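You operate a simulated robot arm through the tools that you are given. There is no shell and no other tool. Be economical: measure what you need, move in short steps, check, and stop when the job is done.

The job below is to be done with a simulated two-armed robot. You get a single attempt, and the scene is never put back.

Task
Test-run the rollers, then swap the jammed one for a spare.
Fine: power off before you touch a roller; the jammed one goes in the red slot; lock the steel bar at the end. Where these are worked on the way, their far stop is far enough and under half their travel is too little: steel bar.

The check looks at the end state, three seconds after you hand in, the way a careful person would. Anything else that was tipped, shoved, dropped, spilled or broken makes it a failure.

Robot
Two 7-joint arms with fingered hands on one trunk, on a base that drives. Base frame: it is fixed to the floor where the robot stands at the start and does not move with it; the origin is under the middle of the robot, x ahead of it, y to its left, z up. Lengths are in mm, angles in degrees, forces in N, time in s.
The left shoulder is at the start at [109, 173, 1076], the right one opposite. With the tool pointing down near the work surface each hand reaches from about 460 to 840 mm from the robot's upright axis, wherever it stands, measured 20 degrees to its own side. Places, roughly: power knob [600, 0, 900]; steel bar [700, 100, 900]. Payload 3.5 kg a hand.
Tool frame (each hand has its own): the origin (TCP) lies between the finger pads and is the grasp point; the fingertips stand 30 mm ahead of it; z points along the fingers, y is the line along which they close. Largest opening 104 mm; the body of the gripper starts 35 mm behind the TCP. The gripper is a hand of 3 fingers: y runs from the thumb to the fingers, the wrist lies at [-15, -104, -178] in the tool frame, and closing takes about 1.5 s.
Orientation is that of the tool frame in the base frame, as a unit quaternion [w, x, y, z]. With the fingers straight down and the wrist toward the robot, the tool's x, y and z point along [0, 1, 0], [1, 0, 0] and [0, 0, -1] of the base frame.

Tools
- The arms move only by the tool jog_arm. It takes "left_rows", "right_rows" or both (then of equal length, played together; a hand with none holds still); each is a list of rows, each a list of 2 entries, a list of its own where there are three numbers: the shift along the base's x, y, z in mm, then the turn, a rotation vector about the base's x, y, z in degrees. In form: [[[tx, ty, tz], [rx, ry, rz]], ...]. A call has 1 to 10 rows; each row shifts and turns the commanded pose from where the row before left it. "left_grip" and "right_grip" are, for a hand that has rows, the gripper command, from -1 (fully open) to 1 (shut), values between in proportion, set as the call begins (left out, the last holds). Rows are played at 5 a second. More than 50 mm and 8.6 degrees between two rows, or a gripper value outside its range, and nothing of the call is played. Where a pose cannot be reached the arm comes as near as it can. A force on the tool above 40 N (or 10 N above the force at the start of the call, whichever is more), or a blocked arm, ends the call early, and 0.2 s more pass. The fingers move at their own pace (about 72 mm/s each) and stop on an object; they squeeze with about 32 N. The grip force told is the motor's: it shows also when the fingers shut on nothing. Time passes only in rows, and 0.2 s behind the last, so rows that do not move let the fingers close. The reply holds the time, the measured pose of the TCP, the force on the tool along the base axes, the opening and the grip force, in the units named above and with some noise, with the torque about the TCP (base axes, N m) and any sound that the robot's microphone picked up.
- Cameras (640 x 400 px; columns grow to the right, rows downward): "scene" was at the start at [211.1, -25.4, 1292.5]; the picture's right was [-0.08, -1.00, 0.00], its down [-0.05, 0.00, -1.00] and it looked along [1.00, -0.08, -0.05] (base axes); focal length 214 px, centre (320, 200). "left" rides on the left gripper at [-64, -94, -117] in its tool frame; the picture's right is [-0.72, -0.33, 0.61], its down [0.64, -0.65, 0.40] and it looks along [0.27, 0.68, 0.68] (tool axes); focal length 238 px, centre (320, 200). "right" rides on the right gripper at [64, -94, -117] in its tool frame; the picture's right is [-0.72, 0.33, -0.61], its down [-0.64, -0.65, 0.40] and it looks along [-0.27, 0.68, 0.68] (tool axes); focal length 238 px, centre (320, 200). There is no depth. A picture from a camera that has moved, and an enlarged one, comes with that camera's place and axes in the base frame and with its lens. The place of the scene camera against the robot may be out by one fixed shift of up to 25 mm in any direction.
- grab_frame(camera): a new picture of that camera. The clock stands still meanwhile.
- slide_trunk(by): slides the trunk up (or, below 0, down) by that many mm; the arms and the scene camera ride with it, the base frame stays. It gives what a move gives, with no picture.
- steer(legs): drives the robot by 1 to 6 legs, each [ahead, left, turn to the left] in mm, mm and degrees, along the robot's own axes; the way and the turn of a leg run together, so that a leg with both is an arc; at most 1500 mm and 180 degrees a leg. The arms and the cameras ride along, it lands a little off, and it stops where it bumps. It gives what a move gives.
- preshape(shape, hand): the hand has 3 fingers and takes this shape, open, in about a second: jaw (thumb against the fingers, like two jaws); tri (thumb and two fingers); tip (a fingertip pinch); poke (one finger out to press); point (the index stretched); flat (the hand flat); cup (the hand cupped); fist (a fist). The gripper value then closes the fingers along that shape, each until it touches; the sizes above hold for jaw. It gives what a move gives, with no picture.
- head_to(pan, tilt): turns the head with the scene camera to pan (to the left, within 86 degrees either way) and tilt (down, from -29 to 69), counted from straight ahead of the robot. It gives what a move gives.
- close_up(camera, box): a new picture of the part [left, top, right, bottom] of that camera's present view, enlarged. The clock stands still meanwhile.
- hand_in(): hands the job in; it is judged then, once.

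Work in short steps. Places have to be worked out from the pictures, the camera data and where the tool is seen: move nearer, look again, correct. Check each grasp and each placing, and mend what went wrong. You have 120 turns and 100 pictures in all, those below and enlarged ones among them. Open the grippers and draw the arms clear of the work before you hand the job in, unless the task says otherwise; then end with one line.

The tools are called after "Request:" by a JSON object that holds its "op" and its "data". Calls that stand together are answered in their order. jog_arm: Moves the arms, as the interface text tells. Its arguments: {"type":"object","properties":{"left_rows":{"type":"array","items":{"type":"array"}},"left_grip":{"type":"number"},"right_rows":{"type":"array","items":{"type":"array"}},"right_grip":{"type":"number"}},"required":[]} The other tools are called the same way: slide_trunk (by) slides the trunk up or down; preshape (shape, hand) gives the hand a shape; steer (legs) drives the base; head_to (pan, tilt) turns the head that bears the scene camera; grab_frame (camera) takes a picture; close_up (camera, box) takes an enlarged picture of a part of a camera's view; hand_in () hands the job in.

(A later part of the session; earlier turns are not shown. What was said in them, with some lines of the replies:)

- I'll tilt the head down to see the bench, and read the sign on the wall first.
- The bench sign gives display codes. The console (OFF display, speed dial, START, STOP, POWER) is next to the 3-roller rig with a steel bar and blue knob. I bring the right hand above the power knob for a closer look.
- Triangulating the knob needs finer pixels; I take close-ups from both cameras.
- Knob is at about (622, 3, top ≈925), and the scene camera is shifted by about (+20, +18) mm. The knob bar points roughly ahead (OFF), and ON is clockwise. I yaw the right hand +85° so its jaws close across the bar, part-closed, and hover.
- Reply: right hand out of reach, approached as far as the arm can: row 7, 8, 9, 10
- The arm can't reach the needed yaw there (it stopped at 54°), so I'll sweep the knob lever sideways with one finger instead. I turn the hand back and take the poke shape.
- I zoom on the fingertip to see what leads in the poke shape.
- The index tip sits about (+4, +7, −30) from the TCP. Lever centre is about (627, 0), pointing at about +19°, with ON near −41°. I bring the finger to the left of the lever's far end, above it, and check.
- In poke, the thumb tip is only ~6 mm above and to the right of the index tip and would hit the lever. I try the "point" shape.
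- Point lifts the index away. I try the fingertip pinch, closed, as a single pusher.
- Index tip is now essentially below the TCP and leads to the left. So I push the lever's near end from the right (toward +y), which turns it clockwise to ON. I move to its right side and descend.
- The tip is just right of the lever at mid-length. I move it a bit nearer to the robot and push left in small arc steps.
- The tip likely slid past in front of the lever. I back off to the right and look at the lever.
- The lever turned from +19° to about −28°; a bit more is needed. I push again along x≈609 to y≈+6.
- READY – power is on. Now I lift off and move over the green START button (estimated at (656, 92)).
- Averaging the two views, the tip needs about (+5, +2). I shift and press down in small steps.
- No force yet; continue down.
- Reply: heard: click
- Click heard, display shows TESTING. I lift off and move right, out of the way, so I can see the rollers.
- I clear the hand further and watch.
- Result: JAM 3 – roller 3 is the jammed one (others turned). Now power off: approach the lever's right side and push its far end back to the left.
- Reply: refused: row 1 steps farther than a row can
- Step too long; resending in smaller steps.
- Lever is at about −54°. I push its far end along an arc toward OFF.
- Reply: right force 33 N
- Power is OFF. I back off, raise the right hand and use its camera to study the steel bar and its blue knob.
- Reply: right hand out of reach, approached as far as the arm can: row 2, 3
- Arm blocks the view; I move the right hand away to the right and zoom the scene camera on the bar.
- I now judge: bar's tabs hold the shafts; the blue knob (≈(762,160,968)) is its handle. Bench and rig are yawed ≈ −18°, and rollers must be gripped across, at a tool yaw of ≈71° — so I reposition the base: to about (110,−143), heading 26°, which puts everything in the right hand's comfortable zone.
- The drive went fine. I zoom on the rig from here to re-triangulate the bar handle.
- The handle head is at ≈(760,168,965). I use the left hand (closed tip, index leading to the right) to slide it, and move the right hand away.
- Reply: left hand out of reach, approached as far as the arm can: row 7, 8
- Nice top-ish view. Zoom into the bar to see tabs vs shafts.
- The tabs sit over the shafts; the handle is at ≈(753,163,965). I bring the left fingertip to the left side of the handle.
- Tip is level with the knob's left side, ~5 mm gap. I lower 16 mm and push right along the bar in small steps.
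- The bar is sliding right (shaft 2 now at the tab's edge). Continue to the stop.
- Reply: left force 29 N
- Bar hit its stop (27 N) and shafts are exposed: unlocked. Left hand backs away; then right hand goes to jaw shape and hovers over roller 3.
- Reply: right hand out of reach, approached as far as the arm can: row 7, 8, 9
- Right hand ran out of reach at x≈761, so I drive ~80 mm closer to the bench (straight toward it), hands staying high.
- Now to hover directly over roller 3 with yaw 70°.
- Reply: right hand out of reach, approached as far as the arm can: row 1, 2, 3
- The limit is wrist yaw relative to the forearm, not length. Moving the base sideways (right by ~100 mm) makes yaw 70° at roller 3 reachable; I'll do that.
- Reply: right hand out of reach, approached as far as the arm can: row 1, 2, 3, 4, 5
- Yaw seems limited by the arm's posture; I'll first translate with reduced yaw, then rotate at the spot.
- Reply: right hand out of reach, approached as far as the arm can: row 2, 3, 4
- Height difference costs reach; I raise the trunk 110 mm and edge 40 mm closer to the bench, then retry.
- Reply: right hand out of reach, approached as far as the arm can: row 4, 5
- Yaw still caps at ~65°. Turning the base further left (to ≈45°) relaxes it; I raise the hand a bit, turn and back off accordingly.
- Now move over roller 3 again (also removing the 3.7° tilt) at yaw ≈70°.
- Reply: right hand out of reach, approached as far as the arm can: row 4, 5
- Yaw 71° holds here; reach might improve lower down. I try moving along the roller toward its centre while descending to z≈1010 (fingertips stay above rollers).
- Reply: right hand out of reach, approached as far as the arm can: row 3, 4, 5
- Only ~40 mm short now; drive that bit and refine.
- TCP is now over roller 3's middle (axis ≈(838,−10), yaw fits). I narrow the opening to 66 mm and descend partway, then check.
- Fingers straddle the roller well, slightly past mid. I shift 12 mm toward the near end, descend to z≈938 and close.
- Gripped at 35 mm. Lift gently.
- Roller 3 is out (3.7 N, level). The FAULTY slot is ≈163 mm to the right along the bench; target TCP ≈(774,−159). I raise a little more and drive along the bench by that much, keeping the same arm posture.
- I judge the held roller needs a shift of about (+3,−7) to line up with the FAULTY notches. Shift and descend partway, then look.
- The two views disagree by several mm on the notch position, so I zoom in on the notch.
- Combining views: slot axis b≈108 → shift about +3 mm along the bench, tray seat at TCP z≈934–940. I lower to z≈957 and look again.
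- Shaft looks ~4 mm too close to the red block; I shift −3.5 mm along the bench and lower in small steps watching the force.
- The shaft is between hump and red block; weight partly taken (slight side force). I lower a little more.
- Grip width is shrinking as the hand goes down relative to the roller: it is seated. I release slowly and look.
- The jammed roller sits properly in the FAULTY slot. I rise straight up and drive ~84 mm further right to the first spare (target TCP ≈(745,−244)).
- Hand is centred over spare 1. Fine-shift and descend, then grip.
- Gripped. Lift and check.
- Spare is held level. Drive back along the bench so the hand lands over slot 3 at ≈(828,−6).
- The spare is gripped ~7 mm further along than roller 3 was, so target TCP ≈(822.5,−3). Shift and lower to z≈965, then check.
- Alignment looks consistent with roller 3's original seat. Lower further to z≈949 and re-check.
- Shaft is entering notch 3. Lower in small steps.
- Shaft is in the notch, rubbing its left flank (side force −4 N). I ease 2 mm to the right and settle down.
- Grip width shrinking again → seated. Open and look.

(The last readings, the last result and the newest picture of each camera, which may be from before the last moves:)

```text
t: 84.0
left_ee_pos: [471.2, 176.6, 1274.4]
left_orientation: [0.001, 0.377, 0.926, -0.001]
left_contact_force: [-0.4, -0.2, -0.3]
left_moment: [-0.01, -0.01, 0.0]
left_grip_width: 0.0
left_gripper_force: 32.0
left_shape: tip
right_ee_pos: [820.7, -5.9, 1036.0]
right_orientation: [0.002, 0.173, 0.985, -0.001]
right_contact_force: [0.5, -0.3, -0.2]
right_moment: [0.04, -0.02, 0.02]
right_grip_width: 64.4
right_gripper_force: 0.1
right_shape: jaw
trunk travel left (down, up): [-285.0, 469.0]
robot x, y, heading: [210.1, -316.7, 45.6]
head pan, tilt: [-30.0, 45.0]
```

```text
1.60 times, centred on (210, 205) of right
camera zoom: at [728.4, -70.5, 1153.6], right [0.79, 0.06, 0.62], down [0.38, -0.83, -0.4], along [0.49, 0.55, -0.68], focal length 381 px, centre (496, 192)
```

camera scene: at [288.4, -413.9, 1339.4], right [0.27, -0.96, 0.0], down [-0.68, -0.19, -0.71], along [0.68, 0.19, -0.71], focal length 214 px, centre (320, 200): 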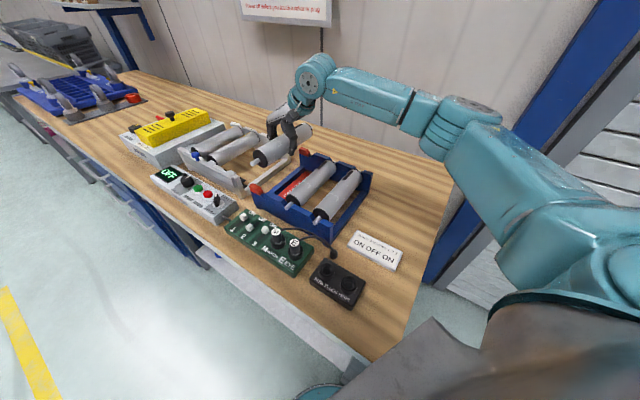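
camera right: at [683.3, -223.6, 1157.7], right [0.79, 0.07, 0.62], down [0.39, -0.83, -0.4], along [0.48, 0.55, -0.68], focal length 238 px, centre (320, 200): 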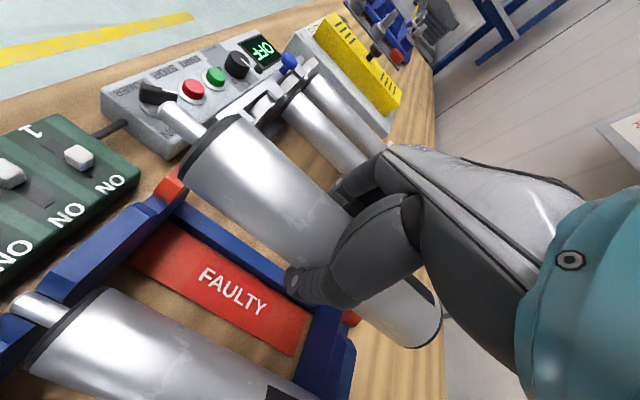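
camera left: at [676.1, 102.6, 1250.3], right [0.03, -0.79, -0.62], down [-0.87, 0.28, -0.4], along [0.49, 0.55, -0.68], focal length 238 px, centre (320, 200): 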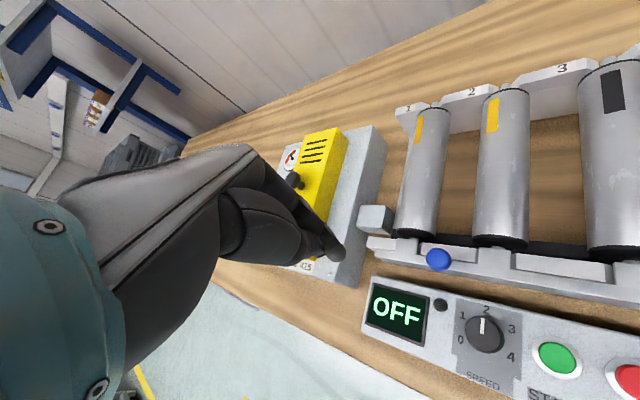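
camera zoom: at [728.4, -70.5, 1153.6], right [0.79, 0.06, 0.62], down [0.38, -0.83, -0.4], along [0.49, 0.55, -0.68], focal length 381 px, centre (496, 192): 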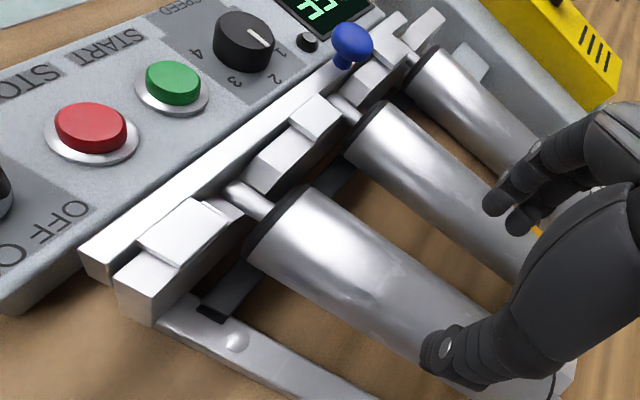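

Spare is seated level in position 3, matching its neighbours. Now lock the bar: right hand to closed-tip, then approach the blue knob (≈(741,134,967)) from its right side.

Request:
{"op": "jog_arm", "data": {"right_rows": [[[-20, 10, 15], [0, 0, 0]], [[-25, 20, 10], [0, 0, 0]]]}}

Request:
{"op": "preshape", "data": {"shape": "tip", "hand": "right"}}

Request:
{"op": "jog_arm", "data": {"right_rows": [[[0, 0, 0], [0, 0, 0]], [[0, 0, 0], [0, 0, 0]], [[0, 0, 0], [0, 0, 0]], [[0, 0, 0], [0, 0, 0]], [[-15, 24, 0], [0, 0, 0]], [[-15, 24, -10], [0, 0, 0]], [[-15, 26, -20], [0, 0, 0]], [[0, 0, -20], [0, 0, 0]]], "right_grip": 1}}

Request:
{"op": "close_up", "data": {"camera": "right", "box": [180, 60, 420, 300]}}

```text
t: 84.5
left_ee_pos: [470.4, 175.6, 1274.2]
left_orientation: [0.0, 0.377, 0.926, 0.0]
left_contact_force: [-0.1, -0.7, 0.6]
left_moment: [0.0, -0.01, -0.02]
left_grip_width: 0.1
left_gripper_force: 31.7
left_shape: tip
right_ee_pos: [776.1, 25.7, 1059.7]
right_orientation: [0.002, 0.174, 0.985, -0.001]
right_contact_force: [-0.3, 0.2, -0.5]
right_moment: [-0.05, 0.0, -0.02]
right_grip_width: 64.5
right_gripper_force: 0.0
right_shape: jaw
trunk travel left (down, up): [-285.0, 469.0]
robot x, y, heading: [212.3, -316.2, 45.7]
head pan, tilt: [-30.0, 45.0]
```

```text
t: 85.5
left_ee_pos: [471.1, 176.9, 1274.2]
left_orientation: [0.0, 0.377, 0.926, 0.0]
left_contact_force: [0.3, 0.5, 0.3]
left_moment: [-0.03, -0.02, -0.01]
left_grip_width: 0.0
left_gripper_force: 31.9
left_shape: tip
right_ee_pos: [776.2, 25.9, 1059.9]
right_orientation: [0.002, 0.173, 0.985, -0.001]
right_contact_force: [1.0, -0.5, 0.8]
right_moment: [0.0, -0.01, -0.04]
right_grip_width: 104.1
right_gripper_force: 0.1
right_shape: tip
trunk travel left (down, up): [-285.0, 469.0]
robot x, y, heading: [212.3, -319.9, 45.6]
head pan, tilt: [-30.0, 45.0]
```

```text
t: 87.2
left_ee_pos: [473.2, 175.5, 1275.3]
left_orientation: [0.0, 0.377, 0.926, -0.001]
left_contact_force: [0.5, 0.6, 0.5]
left_moment: [-0.01, 0.05, 0.0]
left_grip_width: 0.1
left_gripper_force: 32.0
left_shape: tip
right_ee_pos: [732.8, 99.1, 1010.7]
right_orientation: [0.001, 0.173, 0.985, -0.002]
right_contact_force: [-0.4, -0.4, -0.4]
right_moment: [0.01, 0.02, 0.05]
right_grip_width: 0.0
right_gripper_force: 32.2
right_shape: tip
trunk travel left (down, up): [-285.0, 469.0]
robot x, y, heading: [216.7, -319.4, 45.7]
head pan, tilt: [-30.0, 45.0]
```

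```text
1.67 times, centred on (300, 180) of right
camera zoom: at [640.6, 33.7, 1127.2], right [0.79, 0.06, 0.62], down [0.38, -0.83, -0.4], along [0.49, 0.55, -0.68], focal length 397 px, centre (353, 233)
```

zoom: 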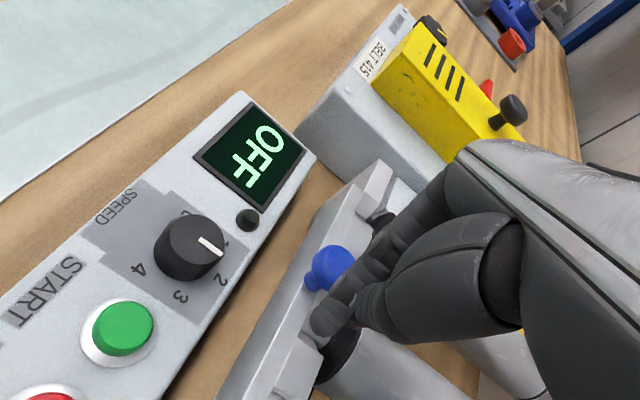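

Tip is right of the knob, aligned. Lower 19 mm and push left along the bar.

Request:
{"op": "jog_arm", "data": {"right_rows": [[[0, 0, -10], [0, 0, 0]], [[0, 0, -9], [0, 0, 0]], [[2, 5.7, 0], [0, 0, 0]], [[2, 5.7, 0], [0, 0, 0]], [[2, 5.7, 0], [0, 0, 0]], [[2, 5.7, 0], [0, 0, 0]], [[2, 5.7, 0], [0, 0, 0]]]}}

Request:
{"op": "jog_arm", "data": {"right_rows": [[[2, 5.7, 0], [0, 0, 0]], [[2, 5.7, 0], [0, 0, 0]], [[1.5, 4, 0], [0, 0, 0]], [[1, 3, 0], [0, 0, 0]]]}}

Request:
{"op": "close_up", "data": {"camera": "right", "box": [180, 100, 380, 300]}}

```text
t: 88.8
left_ee_pos: [471.6, 176.5, 1274.2]
left_orientation: [-0.001, 0.377, 0.926, 0.0]
left_contact_force: [0.6, -0.1, 0.5]
left_moment: [0.0, -0.01, 0.02]
left_grip_width: 0.0
left_gripper_force: 31.9
left_shape: tip
right_ee_pos: [741.0, 129.4, 991.2]
right_orientation: [0.001, 0.173, 0.985, -0.001]
right_contact_force: [-0.3, -1.0, -1.5]
right_moment: [-0.05, 0.01, -0.02]
right_grip_width: 0.0
right_gripper_force: 31.6
right_shape: tip
trunk travel left (down, up): [-285.0, 469.0]
robot x, y, heading: [212.0, -319.2, 45.6]
head pan, tilt: [-30.0, 45.0]
```

```text
t: 89.8
left_ee_pos: [471.8, 174.3, 1275.2]
left_orientation: [0.001, 0.377, 0.926, 0.001]
left_contact_force: [-0.5, 0.7, 0.6]
left_moment: [0.01, 0.0, 0.02]
left_grip_width: 0.0
left_gripper_force: 31.6
left_shape: tip
right_ee_pos: [748.3, 145.0, 991.6]
right_orientation: [0.003, 0.174, 0.985, -0.003]
right_contact_force: [-2.9, -16.1, 1.1]
right_moment: [-0.22, 0.08, -0.04]
right_grip_width: 0.1
right_gripper_force: 32.4
right_shape: tip
trunk travel left (down, up): [-285.0, 469.0]
robot x, y, heading: [215.3, -316.6, 45.6]
head pan, tilt: [-30.0, 45.0]
```

```text
2.00 times, centred on (280, 200) of right
camera zoom: at [655.5, 78.7, 1109.3], right [0.79, 0.06, 0.62], down [0.38, -0.83, -0.4], along [0.49, 0.55, -0.68], focal length 477 px, centre (400, 200)
```

zoom: 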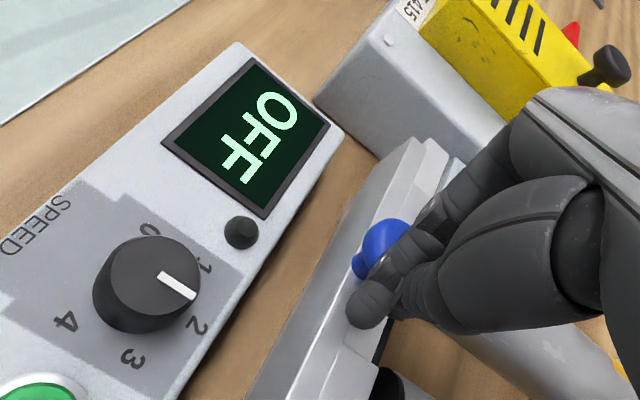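

16 N resistance – likely the stop. I push a few mm more to confirm.

Request:
{"op": "jog_arm", "data": {"right_rows": [[[1, 3, 0], [0, 0, 0]], [[0, 0, 0], [0, 0, 0]]]}}

```text
t: 90.5
left_ee_pos: [470.5, 173.5, 1275.3]
left_orientation: [-0.001, 0.376, 0.926, 0.001]
left_contact_force: [0.6, -0.3, -0.1]
left_moment: [-0.02, -0.02, 0.02]
left_grip_width: 0.0
left_gripper_force: 31.7
left_shape: tip
right_ee_pos: [749.4, 147.0, 992.8]
right_orientation: [0.001, 0.174, 0.985, -0.001]
right_contact_force: [-4.0, -22.1, 2.8]
right_moment: [-0.32, 0.07, -0.05]
right_grip_width: 0.1
right_gripper_force: 31.6
right_shape: tip
trunk travel left (down, up): [-285.0, 469.0]
robot x, y, heading: [212.7, -314.8, 45.6]
head pan, tilt: [-30.0, 45.0]
```

Force rose to 22 N with almost no motion: at the stop. Back off to the right, rise, and retreat, then inspect.

Request:
{"op": "jog_arm", "data": {"right_rows": [[[-3, -9, 0], [0, 0, 0]], [[-1, -4, 10], [0, 0, 0]], [[-5, -5, 40], [0, 0, 0]], [[-20, -20, 40], [0, 0, 0]], [[-30, -30, 20], [0, 0, 0]], [[-30, -35, 10], [0, 0, 0]], [[-30, -35, 0], [0, 0, 0]], [[-30, -35, 0], [0, 0, 0]]]}}

Request:
{"op": "close_up", "data": {"camera": "scene", "box": [180, 90, 420, 260]}}

Request:
{"op": "close_up", "data": {"camera": "scene", "box": [200, 130, 310, 210]}}

```text
t: 92.2
left_ee_pos: [470.5, 176.0, 1274.9]
left_orientation: [0.0, 0.377, 0.926, 0.0]
left_contact_force: [-0.4, -0.5, 0.0]
left_moment: [0.04, 0.01, 0.02]
left_grip_width: 0.0
left_gripper_force: 32.0
left_shape: tip
right_ee_pos: [598.3, -25.5, 1112.3]
right_orientation: [0.002, 0.173, 0.985, 0.0]
right_contact_force: [0.2, 0.6, -0.1]
right_moment: [0.02, -0.01, 0.0]
right_grip_width: 0.1
right_gripper_force: 32.5
right_shape: tip
trunk travel left (down, up): [-285.0, 469.0]
robot x, y, heading: [211.0, -315.2, 45.9]
head pan, tilt: [-30.0, 45.0]
```

```text
2.35 times, centred on (300, 175) of scene
camera zoom: at [337.9, -260.5, 1339.5], right [0.27, -0.96, 0.0], down [-0.68, -0.19, -0.71], along [0.68, 0.19, -0.71], focal length 505 px, centre (367, 259)
```

zoom: 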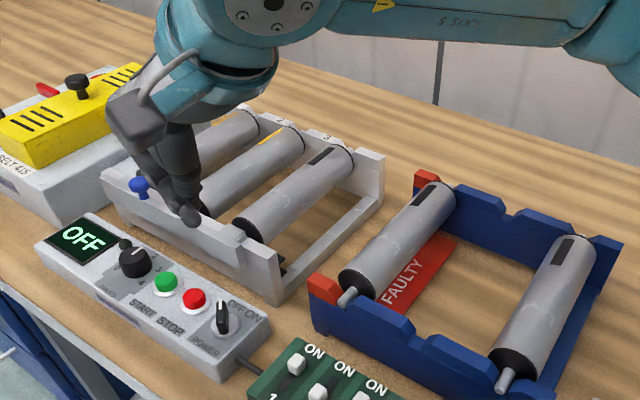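

```text
5.00 times, centred on (255, 170) of scene
camera zoom: at [337.9, -260.5, 1339.5], right [0.27, -0.96, 0.0], down [-0.68, -0.19, -0.71], along [0.68, 0.19, -0.71], focal length 1072 px, centre (645, 350)
```

zoom: 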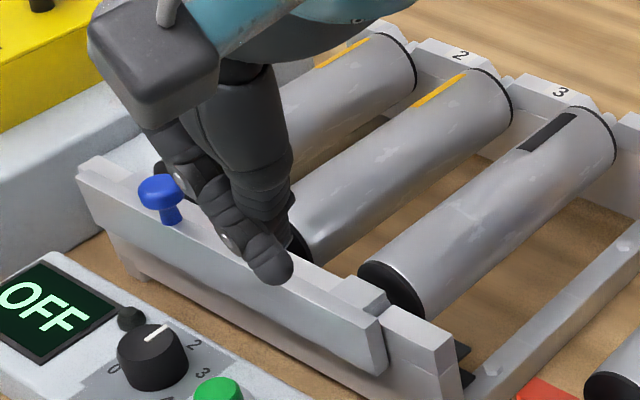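

Bar is back to the locked end (tabs over all shafts), power OFF, jammed roller in the red slot. I open both grippers, raise the arms and back the robot away.

Request:
{"op": "jog_arm", "data": {"left_rows": [[[0, 0, 10], [0, 0, 0]], [[0, 0, 10], [0, 0, 0]], [[0, 0, 0], [0, 0, 0]], [[0, 0, 0], [0, 0, 0]], [[0, 0, 0], [0, 0, 0]], [[0, 0, 0], [0, 0, 0]]], "right_rows": [[[-10, -10, 35], [0, 0, 0]], [[-10, -10, 35], [0, 0, 0]], [[-10, -10, 30], [0, 0, 0]], [[0, 0, 0], [0, 0, 0]], [[0, 0, 0], [0, 0, 0]], [[0, 0, 0], [0, 0, 0]]], "left_grip": -1, "right_grip": -1}}

Request:
{"op": "steer", "data": {"legs": [[-250, 0, 0]]}}

Request:
{"op": "grab_frame", "data": {"camera": "scene"}}

```text
t: 93.7
left_ee_pos: [472.5, 175.4, 1294.0]
left_orientation: [0.0, 0.377, 0.926, -0.001]
left_contact_force: [-0.2, -0.2, -0.2]
left_moment: [0.01, 0.0, 0.0]
left_grip_width: 103.9
left_gripper_force: 0.1
left_shape: tip
right_ee_pos: [569.2, -54.0, 1211.8]
right_orientation: [0.001, 0.173, 0.985, -0.002]
right_contact_force: [-0.2, -0.1, -0.7]
right_moment: [0.0, -0.03, -0.05]
right_grip_width: 103.6
right_gripper_force: 0.2
right_shape: tip
trunk travel left (down, up): [-285.0, 469.0]
robot x, y, heading: [218.0, -320.2, 45.5]
head pan, tilt: [-30.0, 45.0]
```

```text
t: 95.5
left_ee_pos: [296.0, -2.4, 1293.4]
left_orientation: [0.0, 0.377, 0.926, -0.001]
left_contact_force: [-0.1, 0.1, -0.4]
left_moment: [0.03, -0.04, 0.03]
left_grip_width: 103.5
left_gripper_force: 0.0
left_shape: tip
right_ee_pos: [393.5, -232.7, 1211.0]
right_orientation: [0.001, 0.175, 0.985, -0.001]
right_contact_force: [-0.7, 0.2, 0.2]
right_moment: [-0.02, 0.0, 0.01]
right_grip_width: 103.6
right_gripper_force: 0.1
right_shape: tip
trunk travel left (down, up): [-285.0, 469.0]
robot x, y, heading: [38.3, -495.1, 45.7]
head pan, tilt: [-30.0, 45.0]
```

```text
5 pictures are left
camera scene: at [163.0, -439.1, 1339.5], right [0.27, -0.96, 0.0], down [-0.68, -0.19, -0.71], along [0.68, 0.19, -0.71], focal length 214 px, centre (320, 200)
```

scene: 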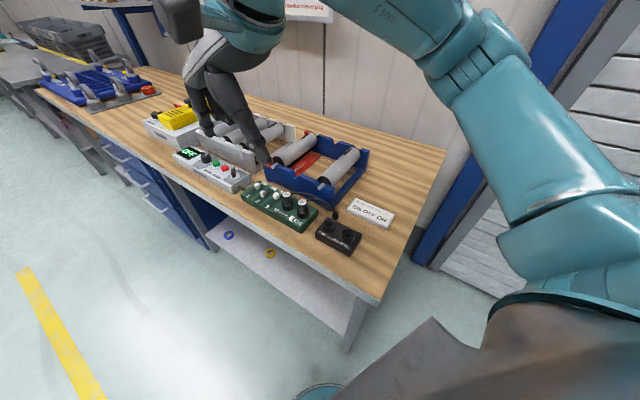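

I swing the right hand aside for one last check of the bar.

Request:
{"op": "jog_arm", "data": {"right_rows": [[[10, -40, 0], [0, 0, -4]], [[10, -40, 0], [0, 0, -4]], [[10, -40, 0], [0, 0, -4]], [[10, -40, 0], [0, 0, -4]]]}}

Request:
{"op": "close_up", "data": {"camera": "scene", "box": [170, 100, 380, 240]}}

Request:
{"op": "close_up", "data": {"camera": "scene", "box": [180, 110, 280, 180]}}

```text
t: 96.5
left_ee_pos: [298.0, -3.8, 1293.2]
left_orientation: [0.0, 0.377, 0.926, -0.001]
left_contact_force: [0.2, 0.7, 0.0]
left_moment: [0.0, 0.02, 0.03]
left_grip_width: 103.4
left_gripper_force: 0.0
left_shape: tip
right_ee_pos: [433.7, -395.8, 1210.5]
right_orientation: [0.001, 0.309, 0.951, -0.002]
right_contact_force: [0.0, 0.4, 0.5]
right_moment: [0.04, -0.02, 0.01]
right_grip_width: 103.7
right_gripper_force: 0.1
right_shape: tip
trunk travel left (down, up): [-285.0, 469.0]
robot x, y, heading: [33.4, -495.9, 45.6]
head pan, tilt: [-30.0, 45.0]
```

```text
2.86 times, centred on (275, 170) of scene
camera zoom: at [163.6, -439.4, 1339.5], right [0.27, -0.96, 0.0], down [-0.68, -0.19, -0.71], along [0.68, 0.19, -0.71], focal length 613 px, centre (449, 286)
```

zoom: 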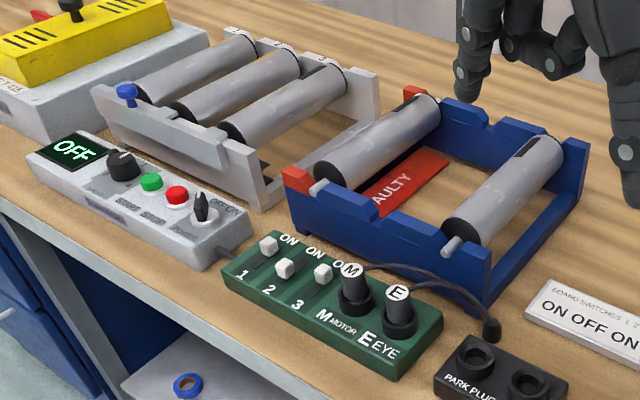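

```text
5.71 times, centred on (230, 145) of scene
camera zoom: at [163.6, -439.4, 1339.5], right [0.27, -0.96, 0.0], down [-0.68, -0.19, -0.71], along [0.68, 0.19, -0.71], focal length 1226 px, centre (834, 514)
```

zoom: 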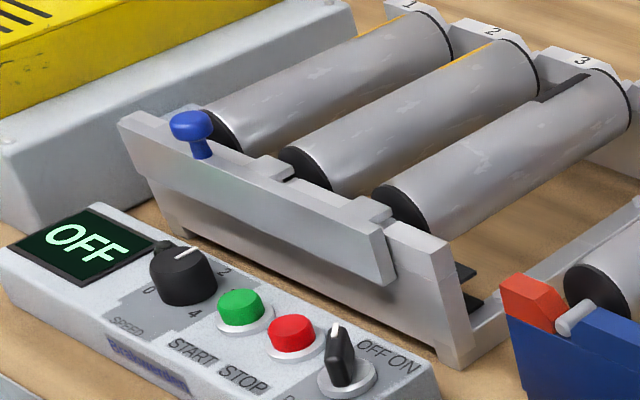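

Everything checks out: bar locked over the shafts, spare in position 3, jammed roller in the red slot, power OFF, arms clear. Handing in.

Request:
{"op": "hand_in", "data": {}}

```text
The job is handed in.
```

The test run showed JAM 3. With the power off, I moved roller 3 to the red FAULTY slot, fitted a spare in position 3 and locked the steel bar at its stop; the new roller was not test-run.
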